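You operate a simulated robot arm through the tools that you are given. There is no shell and no other tool. Be economical: measure what you need, move in short steps, check, and stop when the job is done.

You run a simulated robot arm. Do the job below in one go: nothing can be reset, and whatever is moved stays where it is left.

JOB
Take the sheet with the orange tab and put it on the brown folder.

The check looks at the end state, three seconds after you hand in, the way a careful person would. Anything else that was tipped, shoved, dropped, spilled or broken makes it a failure. Flat cloth is picked up by pressing the open fingertips on it (5 to 10 N) and closing them slowly along it; thin cloth reads only 2 to 8 mm in the jaws.

ROBOT AND FRAMES
A 7-joint arm with a two-finger parallel gripper, fixed in place. Base frame: the origin is at the foot of the arm, x ahead of it, y to its left, z up; the work surface is at about z = 0. Readings come in cm, degrees, newtons and seconds.
With the tool pointing down near the work surface it reaches from about 24 to 62 cm from the base axis. Its first joint turns from -66.0 to 66.0 degrees. Payload 2.6 kg.
Tool frame: the origin (TCP) lies between the finger pads and is the grasp point; the fingertips stand 3 cm ahead of it; z points along the fingers, y is the line along which they close. Largest opening 9.4 cm; finger width 2.8, thickness 1; the body of the gripper, 5 by 9.6 cm, starts 5.5 cm behind the TCP.
Orientation is that of the tool frame in the base frame, as a unit quaternion [w, x, y, z]. With the fingers straight down and closing along the base's y, the tool's x points along the base's -x, its y along +y and its z along -z.

CONTROLS
- The arm moves only by the tool play_rows. Its argument "steps" is a list of rows, each a list of 2 entries, a list of its own where there are three numbers: the shift along the tool's x, y, z in cm, then the turn, a rotation vector about the tool's x, y, z in degrees. In form: [[[tx, ty, tz], [ax, ay, az]], ...]. A call has 1 to 12 rows; each row is the pose to reach, as a shift and turn from the pose commanded when the call began, along the tool's axes at that moment. "grip" is the finger opening in cm, from 0 to 9.4, set as the call begins (left out, the last holds). Rows are played at 5 a second. More than 5 cm and 8.6 degrees between two rows, or a gripper value outside its range, and nothing of the call is played. A pose out of reach is approached as far as the arm can. The call stops where the force on the tool passes 40 N (or 10 N more than at its start, if that is more) or the arm is blocked; 0.2 s more then pass. Each finger travels about 7.2 cm/s and halts on what it meets, pressing with about 36 N; the grip force reading is that of the motor and also rises with nothing between the fingers. The clock runs only during rows and for 0.2 s after the last one: add rows that repeat a pose to give the fingers time. It gives the time, the measured TCP pose, the force on the tool (base axes), the opening and the grip force at its end, in the units of the frame above (readings bear some noise), and new pictures: "show" is both (left out), scene, wrist or none.
- Cameras (640 x 400 px; columns grow to the right, rows downward): "scene" is fixed at [2.24, 42.13, 56.83]; the picture's right is [-0.88, -0.47, 0.00], its down [-0.25, 0.47, -0.85] and it looks along [0.40, -0.75, -0.53] (base axes); focal length 329 px, centre (320, 200). "wrist" rides on the gripper at [-3.7, 0, -5.8] in the tool frame; the picture's right is [0.00, -1.00, 0.00], its down [0.97, 0.00, -0.24] and it looks along [0.24, 0.00, 0.97] (tool axes); focal length 218 px, centre (320, 200). There is no depth. A picture from a camera that has moved, and an enlarged one, comes with that camera's place and axes in the base frame and with its lens.
- inspect(camera, box): a new picture of the part [left, top, right, bottom] of that camera's present view, enlarged. The clock stands still meanwhile.
- sign_off(): hands the job in; it is judged then, once.

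Work in short steps. Places have to be worked out from the pictures, the camera data and where the tool is seen: move nearer, look again, correct. Check each grasp and each placing, and mend what went wrong. You have 90 turns and 150 pictures in all, those below and enlarged ones among them. Open the gripper and draw the arm clear of the work before you hand the job in, unless the task says otherwise; then end with one line.

The tools are called as a command line: name --argument value ..., lists and objects as JSON in quotes. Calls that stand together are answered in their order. play_rows: Moves the arm, as the interface text tells. Its arguments: {"type":"object","properties":{"steps":{"type":"array"},"grip":{"type":"number"},"show":{"type":"string","enum":["both","scene","wrist","none"]}},"required":["steps"]} The other tools are called the same way: inspect (camera, box) takes an enlarged picture of a part of a camera's view; sign_off () hands the job in.

At the start:

```text
t: 0.0
eef_pos: [41.17, -9.27, 26.86]
tool_rot: [0.0, 0.0, 1.0, 0.0]
contact_force: [0.2, 0.3, 0.3]
width: 9.41
gripper_force: 0.2
```

scene: 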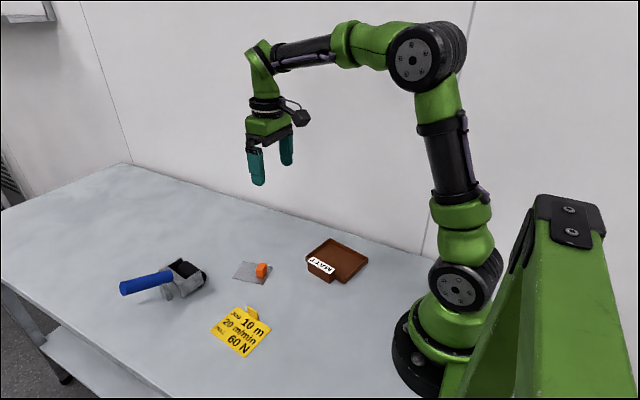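
wrist: 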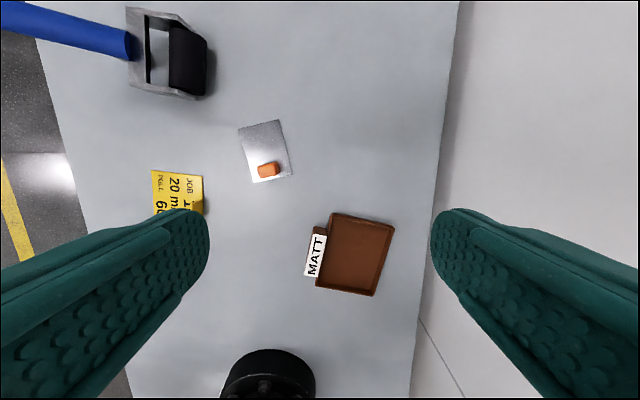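

I'll look closer at the sheet, the folder and the yellow card first.

inspect --camera "scene" --box '[200, 220, 400, 360]'

inspect --camera "wrist" --box '[130, 100, 410, 310]'

```text
2.86 times, centred on (300, 290) of scene
camera zoom: at [2.24, 42.13, 56.83], right [-0.88, -0.47, 0.0], down [-0.25, 0.47, -0.85], along [0.4, -0.75, -0.53], focal length 939 px, centre (377, -57)
```

zoom: 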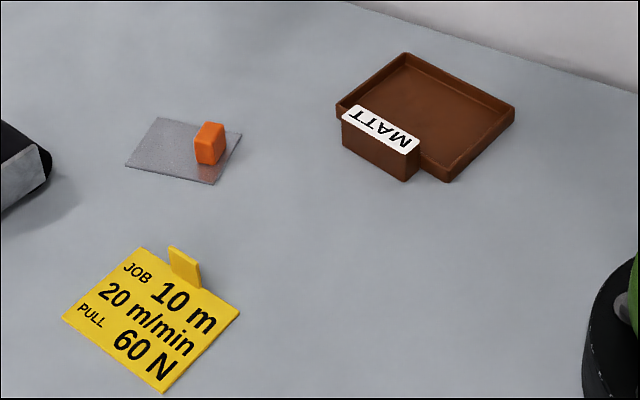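

```text
1.90 times, centred on (270, 205) of wrist
camera zoom: at [44.79, -9.35, 32.53], right [0.0, -1.0, 0.0], down [-0.97, 0.0, 0.24], along [-0.24, 0.0, -0.97], focal length 416 px, centre (415, 190)
```

zoom: 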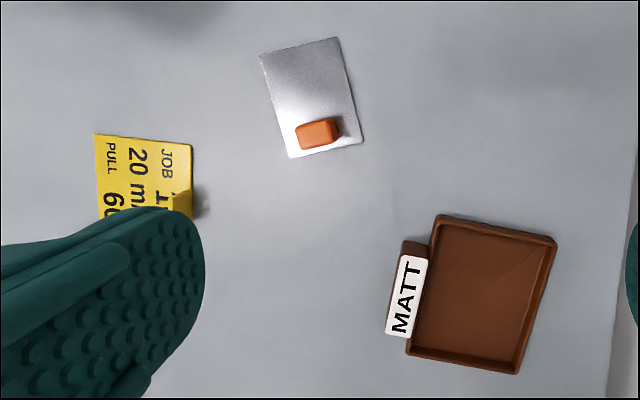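

The sheet is a stiff plate with an orange block, which I put at about (41.5, -2). The folder is a tray centred near (28, -14.4). I'll move above the tab for a closer view.

play_rows --steps '[[[0, 2.4, 4], [0, 0, 0]], [[0, 4.8, 8], [0, 0, 0]], [[-0.3, 7.3, 11], [0, 0, 0]], [[-0.3, 7.3, 12], [0, 0, 0]], [[-0.3, 7.3, 12], [0, 0, 0]]]' --grip 9.4

```text
t: 1.2
eef_pos: [41.68, -2.13, 14.61]
tool_rot: [0.0, 0.0, 1.0, 0.0]
contact_force: [-0.3, 0.4, 1.2]
width: 9.39
gripper_force: 0.1
camera wrist: at [45.32, -2.13, 20.46], right [0.0, -1.0, 0.0], down [-0.97, 0.0, 0.24], along [-0.24, 0.0, -0.97], focal length 218 px, centre (320, 200)
```

scene: 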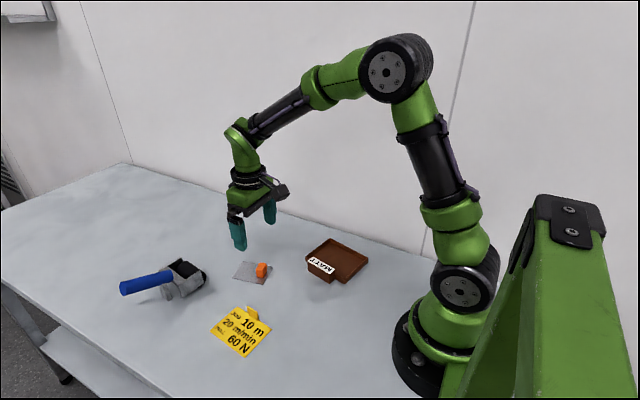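
wrist: 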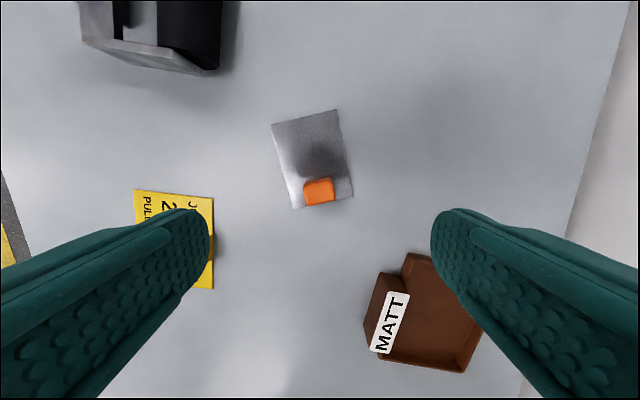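

inspect --camera "wrist" --box '[250, 90, 390, 220]'

inspect --camera "scene" --box '[220, 245, 290, 290]'

```text
3.08 times, centred on (320, 155) of wrist
camera zoom: at [45.32, -2.13, 20.46], right [0.0, -1.0, 0.0], down [-0.97, 0.0, 0.24], along [-0.24, 0.0, -0.97], focal length 672 px, centre (320, 338)
```

zoom: 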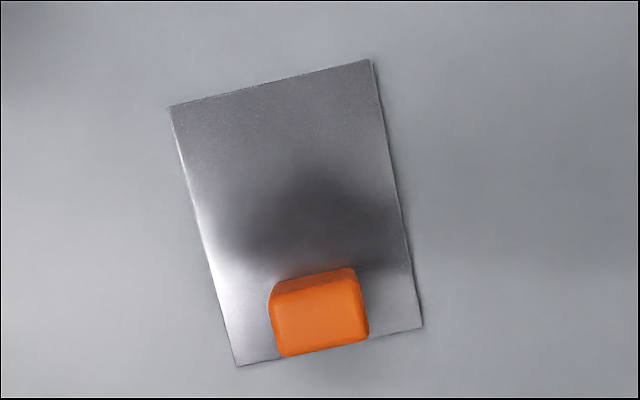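

```text
8.89 times, centred on (255, 268) of scene
camera zoom: at [2.24, 42.13, 56.83], right [-0.88, -0.47, 0.0], down [-0.25, 0.47, -0.85], along [0.4, -0.75, -0.53], focal length 2921 px, centre (898, -400)
```

zoom: 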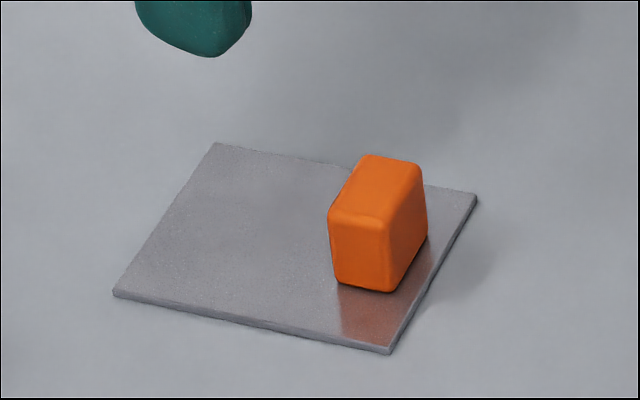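

The plate measures about 5.9 x 7.9 cm, with its yaw about +12.6°. Its tab is about 2.3 cm wide at (41.4, -2.1), and its top is near z = 2.5. I'll yaw to match, narrow the fingers to 5 cm and come down partway.

play_rows --steps '[[[0.1, 0, 2], [0, 0, -6.3]], [[0.2, 0, 4.5], [0, 0, -12.6]], [[0.2, 0, 7], [0, 0, -12.6]], [[0.2, 0, 7], [0, 0, -12.6]]]' --grip 5

```text
t: 2.2
eef_pos: [41.16, -1.91, 7.51]
tool_rot: [0.0, -0.111, 0.994, -0.001]
contact_force: [-0.4, -0.5, 0.2]
width: 5.0
gripper_force: 0.1
camera wrist: at [44.68, -1.17, 13.27], right [0.22, -0.98, 0.0], down [-0.95, -0.21, 0.24], along [-0.23, -0.05, -0.97], focal length 218 px, centre (320, 200)
```

scene: 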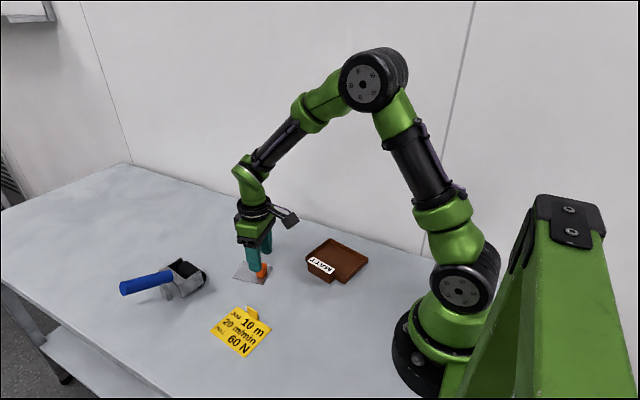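
wrist: 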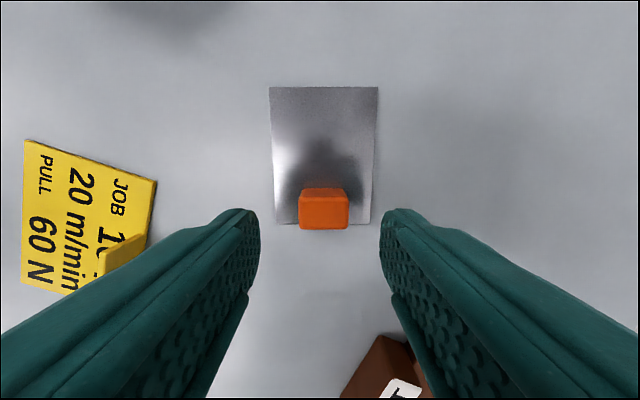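

The tool is well aligned with the plate. The tab sits about 0.3 cm ahead of the TCP and 0.15 cm to the side, so I'll correct for that and go down.

play_rows --steps '[[[-0.3, -0.15, 1], [0, 0, 0]], [[-0.3, -0.15, 2.5], [0, 0, 0]], [[-0.3, -0.15, 3.2], [0, 0, 0]], [[-0.3, -0.15, 3.6], [0, 0, 0]], [[-0.3, -0.15, 3.6], [0, 0, 0]]]'

inspect --camera "scene" --box '[220, 235, 300, 290]'

```text
t: 3.4
eef_pos: [41.54, -2.06, 4.04]
tool_rot: [-0.001, -0.11, 0.994, 0.0]
contact_force: [0.4, -0.3, 0.1]
width: 4.97
gripper_force: 0.1
camera wrist: at [45.06, -1.32, 9.87], right [0.22, -0.98, 0.0], down [-0.95, -0.21, 0.24], along [-0.23, -0.05, -0.97], focal length 218 px, centre (320, 200)
```

scene: 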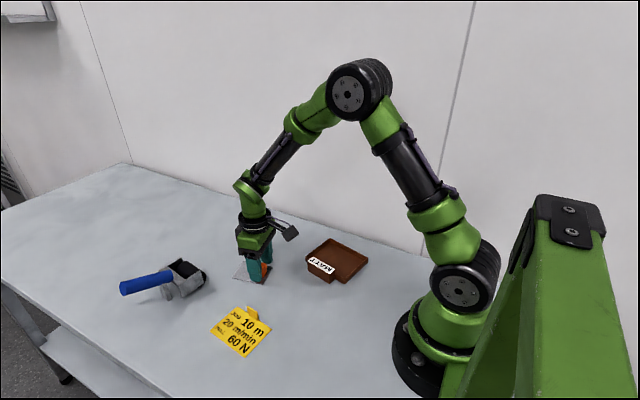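
wrist: 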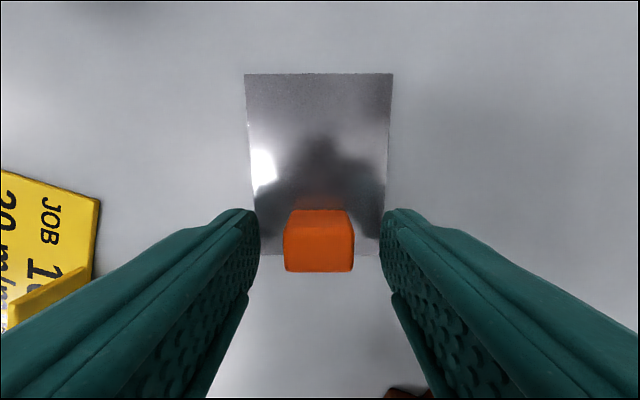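

```text
7.27 times, centred on (260, 262) of scene
camera zoom: at [2.24, 42.13, 56.83], right [-0.88, -0.47, 0.0], down [-0.25, 0.47, -0.85], along [0.4, -0.75, -0.53], focal length 2390 px, centre (756, -254)
```

zoom: 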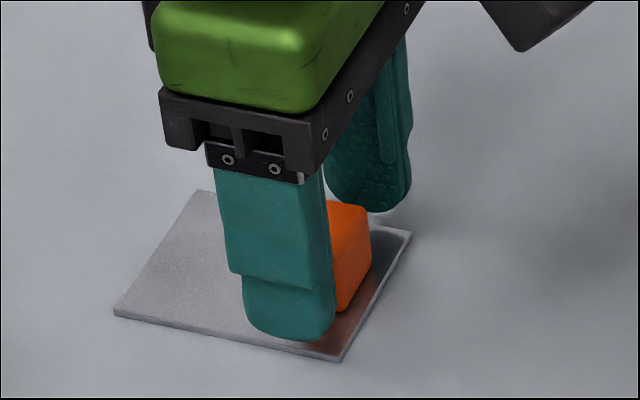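

The tab is centred between the fingers and the tips are a little above the plate. I'll lower 0.4 cm and close.

play_rows --steps '[[[0, 0, 0.2], [0, 0, 0]], [[0, 0, 0.4], [0, 0, 0]], [[0, 0, 0.4], [0, 0, 0]]]' --grip 5 --show "none"

play_rows --steps '[[[0, 0, 0], [0, 0, 0]], [[0, 0, 0], [0, 0, 0]], [[0, 0, 0], [0, 0, 0]], [[0, 0, 0], [0, 0, 0]]]' --grip 1.0

```text
t: 4.2
eef_pos: [41.55, -2.08, 3.56]
tool_rot: [0.0, -0.11, 0.994, -0.001]
contact_force: [0.6, -0.6, -0.9]
width: 5.0
gripper_force: 0.1
```

```text
t: 5.2
eef_pos: [41.63, -2.11, 3.73]
tool_rot: [0.001, -0.109, 0.994, 0.0]
contact_force: [1.0, 0.3, -0.3]
width: 2.47
gripper_force: 36.0
camera wrist: at [45.11, -1.37, 9.5], right [0.22, -0.98, 0.0], down [-0.95, -0.21, 0.24], along [-0.23, -0.05, -0.97], focal length 218 px, centre (320, 200)
```

scene: 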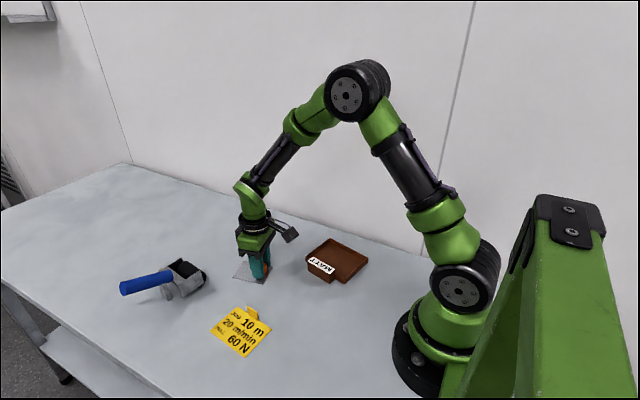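
wrist: 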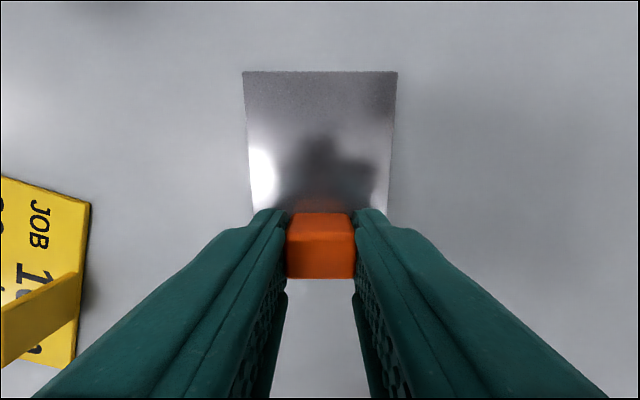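

The tab is gripped at 2.47 cm. I'll lift straight up and check that the plate comes along.

play_rows --steps '[[[0, 0, -1], [0, 0, 0]], [[0, 0, -3], [0, 0, 0]], [[0, 0, -5.5], [0, 0, 0]], [[0, 0, -8], [0, 0, 0]], [[0, 0, -8], [0, 0, 0]]]'

```text
t: 6.4
eef_pos: [41.52, -1.89, 11.84]
tool_rot: [-0.001, -0.111, 0.994, 0.0]
contact_force: [0.3, -0.1, -0.9]
width: 2.47
gripper_force: 35.9
camera wrist: at [44.98, -1.26, 17.45], right [0.22, -0.98, 0.0], down [-0.95, -0.21, 0.24], along [-0.23, -0.05, -0.97], focal length 218 px, centre (320, 200)
```

scene: 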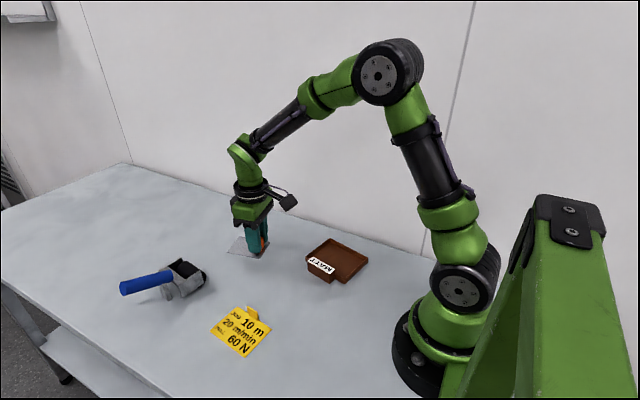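
wrist: 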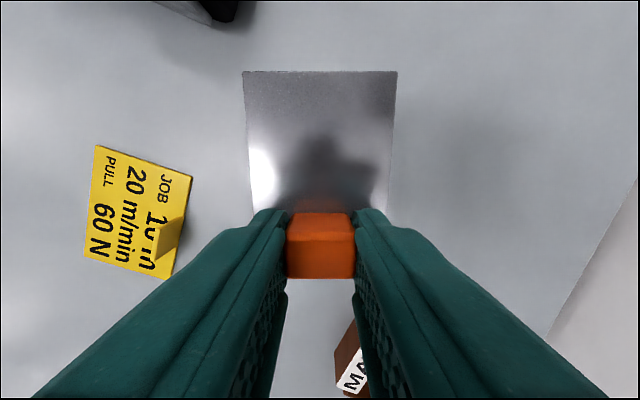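

The plate is held level. By both cameras the tray centre is about (27.8, -14.5), with yaw about -11°, so the TCP should go to about (25.3, -14.0). I'll travel there at height.

play_rows --steps '[[[3.7, -1.66, 0], [0, 0, 4.8]], [[7.3, -3.3, 0], [0, 0, 9.6]], [[11, -5, 0], [0, 0, 14.3]], [[14.7, -6.6, 0], [0, 0, 19]], [[18.35, -8.3, 0], [0, 0, 23.8]], [[18.35, -8.3, 0], [0, 0, 23.8]], [[18.35, -8.3, 0], [0, 0, 23.8]]]'

inspect --camera "scene" --box '[280, 190, 400, 300]'

```text
t: 8.0
eef_pos: [25.6, -13.81, 11.43]
tool_rot: [0.001, 0.097, 0.995, 0.001]
contact_force: [0.4, 0.9, 0.0]
width: 2.45
gripper_force: 35.5
camera wrist: at [29.1, -14.68, 17.17], right [-0.19, -0.98, 0.0], down [-0.95, 0.19, 0.24], along [-0.24, 0.05, -0.97], focal length 218 px, centre (320, 200)
```

scene: 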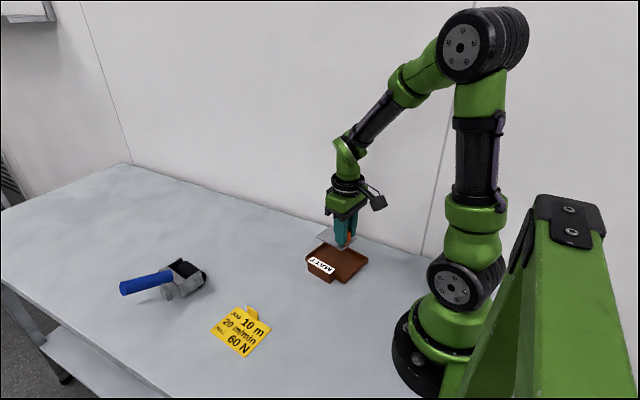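
wrist: 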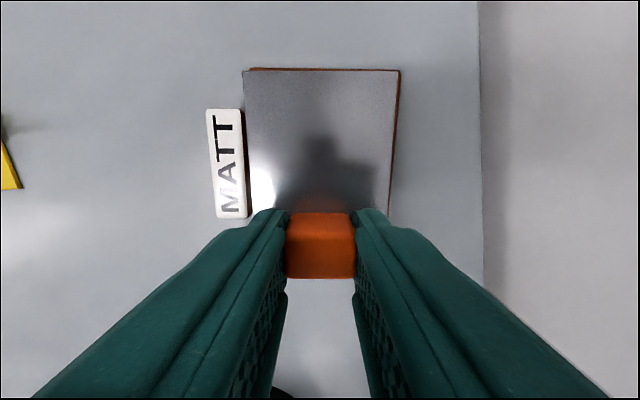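

```text
3.64 times, centred on (340, 245) of scene
camera zoom: at [2.24, 42.13, 56.83], right [-0.88, -0.47, 0.0], down [-0.25, 0.47, -0.85], along [0.4, -0.75, -0.53], focal length 1195 px, centre (247, 36)
```

zoom: 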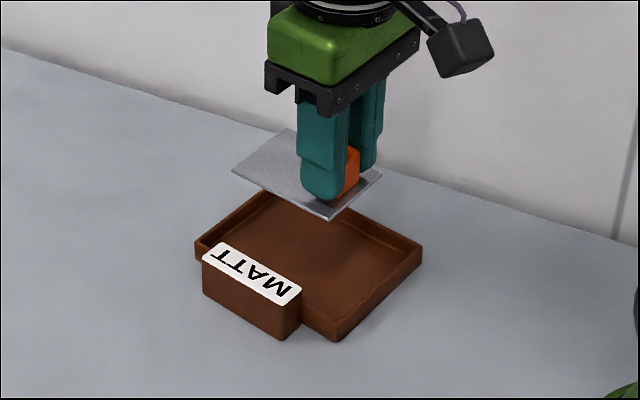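

The plate lines up with the tray, needing only about 0.25 cm of shift to the right and 0.2 cm forward. I'll correct and lower to just above the rim.

play_rows --steps '[[[-0.2, -0.25, 1.5], [0, 0, 0]], [[-0.2, -0.25, 3.5], [0, 0, 0]], [[-0.2, -0.25, 5.3], [0, 0, 0]], [[-0.2, -0.25, 5.3], [0, 0, 0]]]'

inspect --camera "scene" --box '[280, 190, 400, 300]'

```text
t: 9.0
eef_pos: [25.61, -14.74, 6.33]
tool_rot: [0.0, 0.097, 0.995, 0.0]
contact_force: [0.0, -0.7, 0.5]
width: 2.45
gripper_force: 36.5
camera wrist: at [29.18, -15.37, 12.03], right [-0.19, -0.98, 0.0], down [-0.95, 0.19, 0.24], along [-0.24, 0.05, -0.97], focal length 218 px, centre (320, 200)
```

scene: 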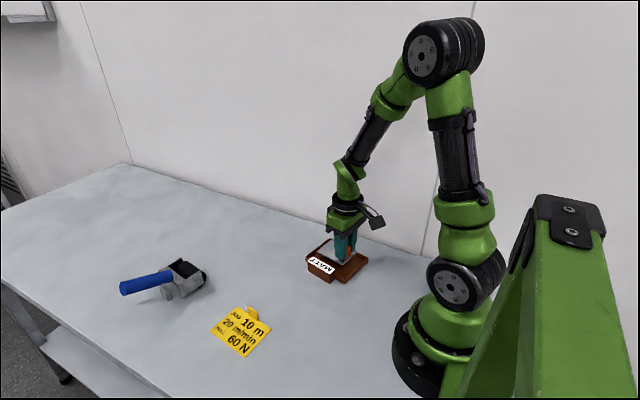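
wrist: 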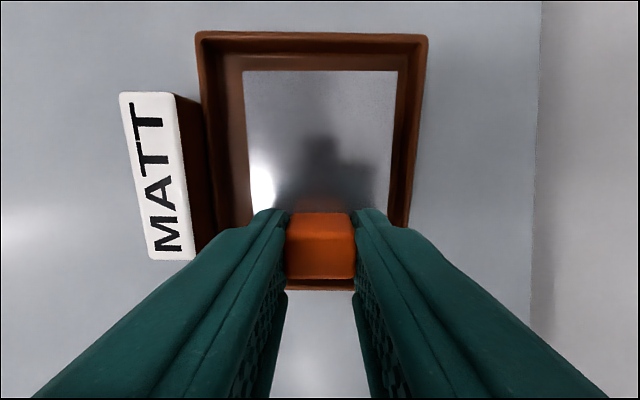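

```text
3.64 times, centred on (340, 245) of scene
camera zoom: at [2.24, 42.13, 56.83], right [-0.88, -0.47, 0.0], down [-0.25, 0.47, -0.85], along [0.4, -0.75, -0.53], focal length 1195 px, centre (247, 36)
```

zoom: 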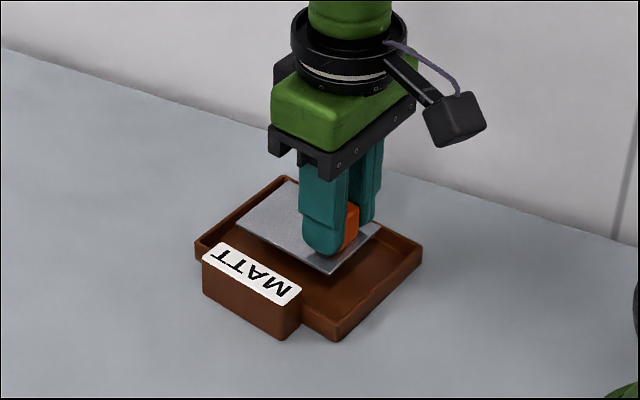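

The plate is inside the outline, about 0.35 cm too far right and forward, with a 1 cm margin or more all round. I'll recentre and lower it into the tray.

play_rows --steps '[[[0.3, 0.3, 0], [0, 0, 0]], [[0.3, 0.3, 0.6], [0, 0, 0]], [[0.3, 0.3, 1.2], [0, 0, 0]], [[0.3, 0.3, 1.7], [0, 0, 0]], [[0.3, 0.3, 1.7], [0, 0, 0]]]'

inspect --camera "scene" --box '[290, 210, 390, 295]'

```text
t: 10.2
eef_pos: [25.21, -14.22, 4.69]
tool_rot: [0.0, 0.098, 0.995, 0.0]
contact_force: [-0.3, -0.2, 0.5]
width: 2.45
gripper_force: 35.9
camera wrist: at [28.9, -14.95, 10.46], right [-0.19, -0.98, 0.0], down [-0.95, 0.19, 0.24], along [-0.24, 0.05, -0.97], focal length 218 px, centre (320, 200)
```

scene: 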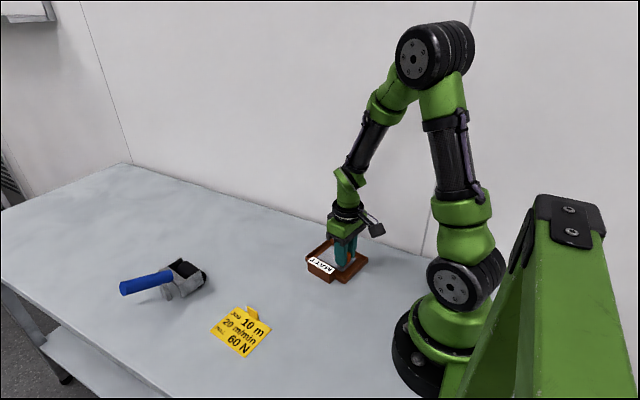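
wrist: 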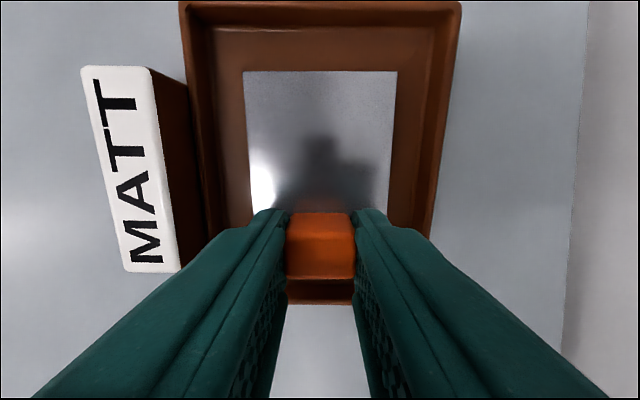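

```text
4.71 times, centred on (340, 252) of scene
camera zoom: at [2.24, 42.13, 56.83], right [-0.88, -0.47, 0.0], down [-0.25, 0.47, -0.85], along [0.4, -0.75, -0.53], focal length 1546 px, centre (226, -47)
```

zoom: 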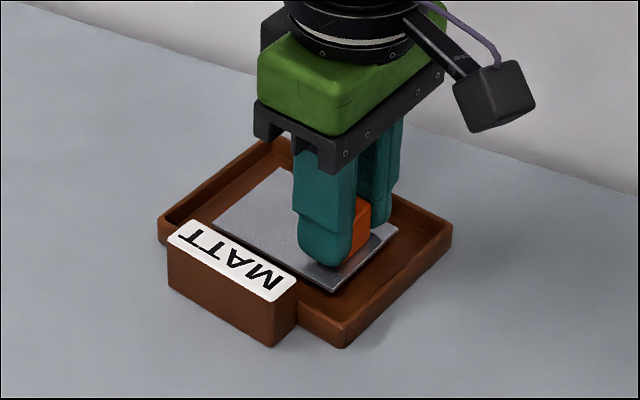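

The plate is centred in the tray and still about 0.5 cm above its floor. I'll lower in tiny steps until contact.

play_rows --steps '[[[0, 0, 0.15], [0, 0, 0]], [[0, 0, 0.3], [0, 0, 0]], [[0, 0, 0.4], [0, 0, 0]], [[0, 0, 0.4], [0, 0, 0]]]' --show "wrist"

inspect --camera "scene" --box '[290, 210, 390, 295]'

```text
t: 11.2
eef_pos: [25.5, -14.33, 4.38]
tool_rot: [0.0, 0.097, 0.995, -0.001]
contact_force: [-0.3, -0.2, -0.2]
width: 2.46
gripper_force: 36.1
camera wrist: at [28.97, -14.97, 10.11], right [-0.19, -0.98, 0.0], down [-0.95, 0.19, 0.24], along [-0.24, 0.05, -0.97], focal length 218 px, centre (320, 200)
```

wrist: 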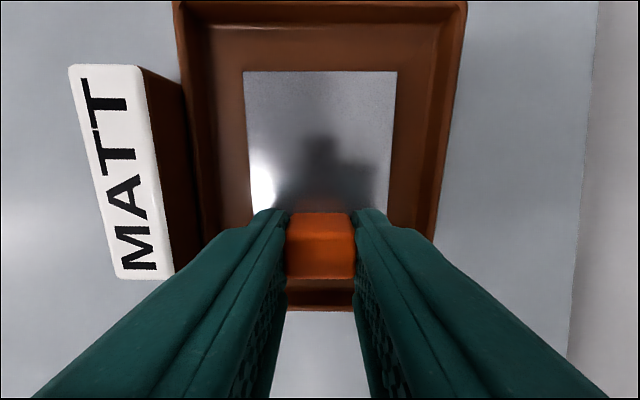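

```text
4.71 times, centred on (340, 252) of scene
camera zoom: at [2.24, 42.13, 56.83], right [-0.88, -0.47, 0.0], down [-0.25, 0.47, -0.85], along [0.4, -0.75, -0.53], focal length 1546 px, centre (226, -47)
```

zoom: 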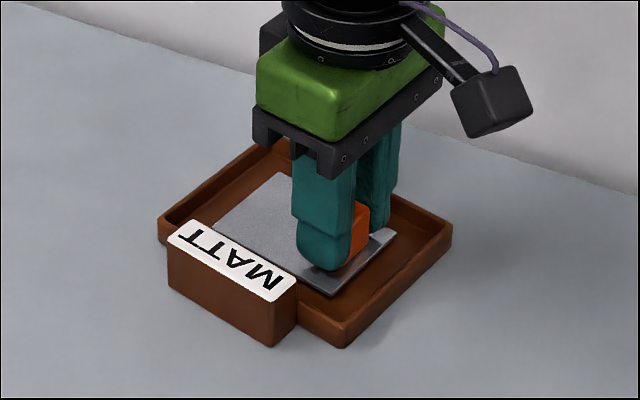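

There's no contact yet, so I'll continue down in small steps.

play_rows --steps '[[[0, 0, 0.1], [0, 0, 0]], [[0, 0, 0.2], [0, 0, 0]], [[0, 0, 0.2], [0, 0, 0]]]' --show "none"

```text
t: 12.0
eef_pos: [25.42, -14.16, 4.28]
tool_rot: [0.0, 0.097, 0.995, 0.0]
contact_force: [-0.7, 0.0, 0.3]
width: 2.46
gripper_force: 35.6
```

Still free, so I'll take another 0.15 cm.

play_rows --steps '[[[0, 0, 0.08], [0, 0, 0]], [[0, 0, 0.15], [0, 0, 0]], [[0, 0, 0.15], [0, 0, 0]]]' --show "none"

inspect --camera "scene" --box '[310, 225, 370, 290]'

```text
t: 12.8
eef_pos: [25.56, -14.31, 4.13]
tool_rot: [0.001, 0.097, 0.995, 0.0]
contact_force: [-4.7, 2.3, 23.6]
width: 2.49
gripper_force: 36.3
```

```text
6.15 times, centred on (340, 258) of scene
camera zoom: at [2.23, 42.13, 56.83], right [-0.88, -0.47, 0.0], down [-0.25, 0.47, -0.85], along [0.4, -0.75, -0.53], focal length 2022 px, centre (197, -154)
```

zoom: 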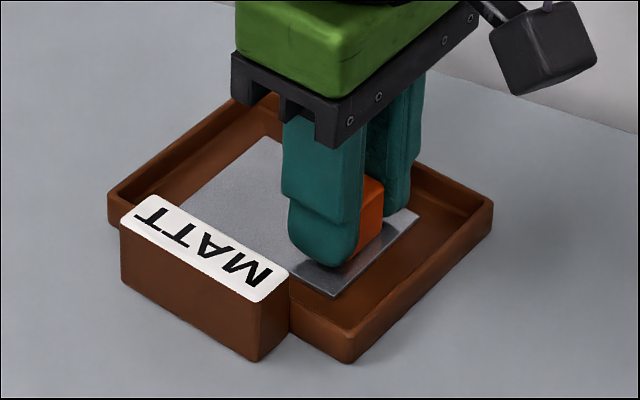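

The plate is on the tray floor, with 24 N of contact force. I'll ease up 0.1 cm and then open to 4.2 cm.

play_rows --steps '[[[0, 0, -0.1], [0, 0, 0]], [[0, 0, -0.1], [0, 0, 0]]]' --show "none"

play_rows --steps '[[[0, 0, 0], [0, 0, 0]], [[0, 0, 0], [0, 0, 0]], [[0, 0, 0], [0, 0, 0]]]' --grip 4.2 --show "wrist"

```text
t: 13.4
eef_pos: [25.55, -14.13, 4.11]
tool_rot: [-0.001, 0.097, 0.995, 0.0]
contact_force: [-0.1, -1.0, 0.9]
width: 2.46
gripper_force: 36.6
```

```text
t: 14.2
eef_pos: [25.56, -14.12, 4.25]
tool_rot: [0.001, 0.098, 0.995, 0.0]
contact_force: [0.5, 0.0, 0.1]
width: 4.2
gripper_force: 0.1
camera wrist: at [29.0, -14.95, 9.91], right [-0.19, -0.98, 0.0], down [-0.95, 0.19, 0.24], along [-0.24, 0.05, -0.97], focal length 218 px, centre (320, 200)
```

wrist: 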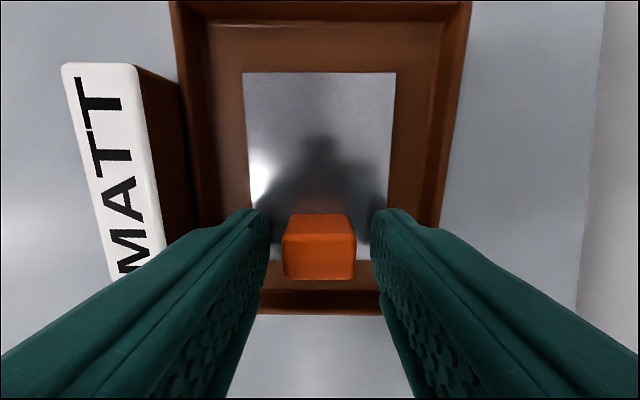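

Released, and the plate lies flat. I'll retreat straight up and then away.

play_rows --steps '[[[0, 0, -1.5], [0, 0, 0]], [[0, 0, -4], [0, 0, 0]], [[0, 0, -8], [0, 0, 0]], [[0, 0, -12], [0, 0, 0]], [[-4, 0, -14], [0, 0, 0]], [[-8, 0, -15], [0, 0, 0]], [[-8, 0, -15], [0, 0, 0]]]'

inspect --camera "scene" --box '[290, 210, 390, 295]'

```text
t: 15.8
eef_pos: [33.44, -15.52, 19.05]
tool_rot: [0.0, 0.096, 0.995, 0.0]
contact_force: [-0.2, 0.0, 0.4]
width: 4.19
gripper_force: 0.0
camera wrist: at [37.04, -16.37, 24.8], right [-0.19, -0.98, 0.0], down [-0.95, 0.19, 0.24], along [-0.24, 0.05, -0.97], focal length 218 px, centre (320, 200)
```

scene: 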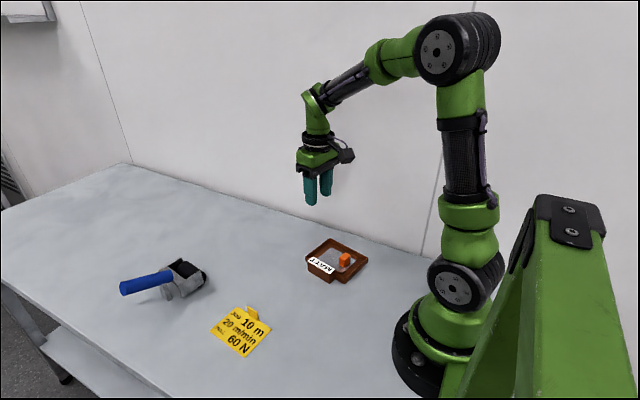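
wrist: 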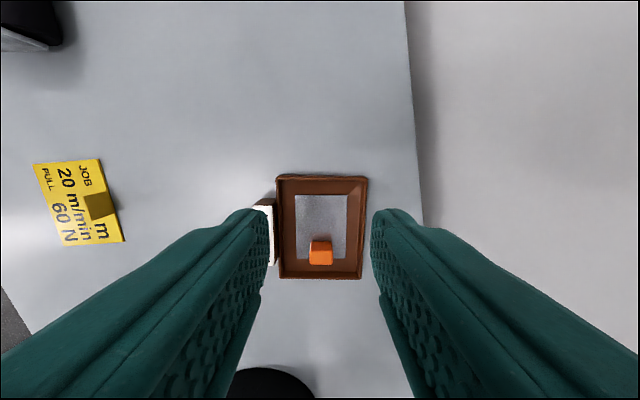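

```text
4.71 times, centred on (340, 252) of scene
camera zoom: at [2.24, 42.13, 56.83], right [-0.88, -0.47, 0.0], down [-0.25, 0.47, -0.85], along [0.4, -0.75, -0.53], focal length 1546 px, centre (226, -47)
```

zoom: 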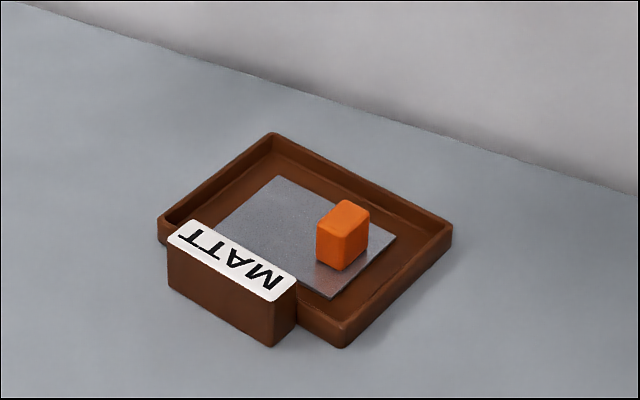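

The sheet lies flat in the brown folder, nothing else has moved, and the arm is clear, so I'm handing in.

sign_off

```text
The job is handed in.
```

The sheet with the orange tab is lying flat on the brown folder, nothing else was disturbed, and the arm is clear with the gripper open.
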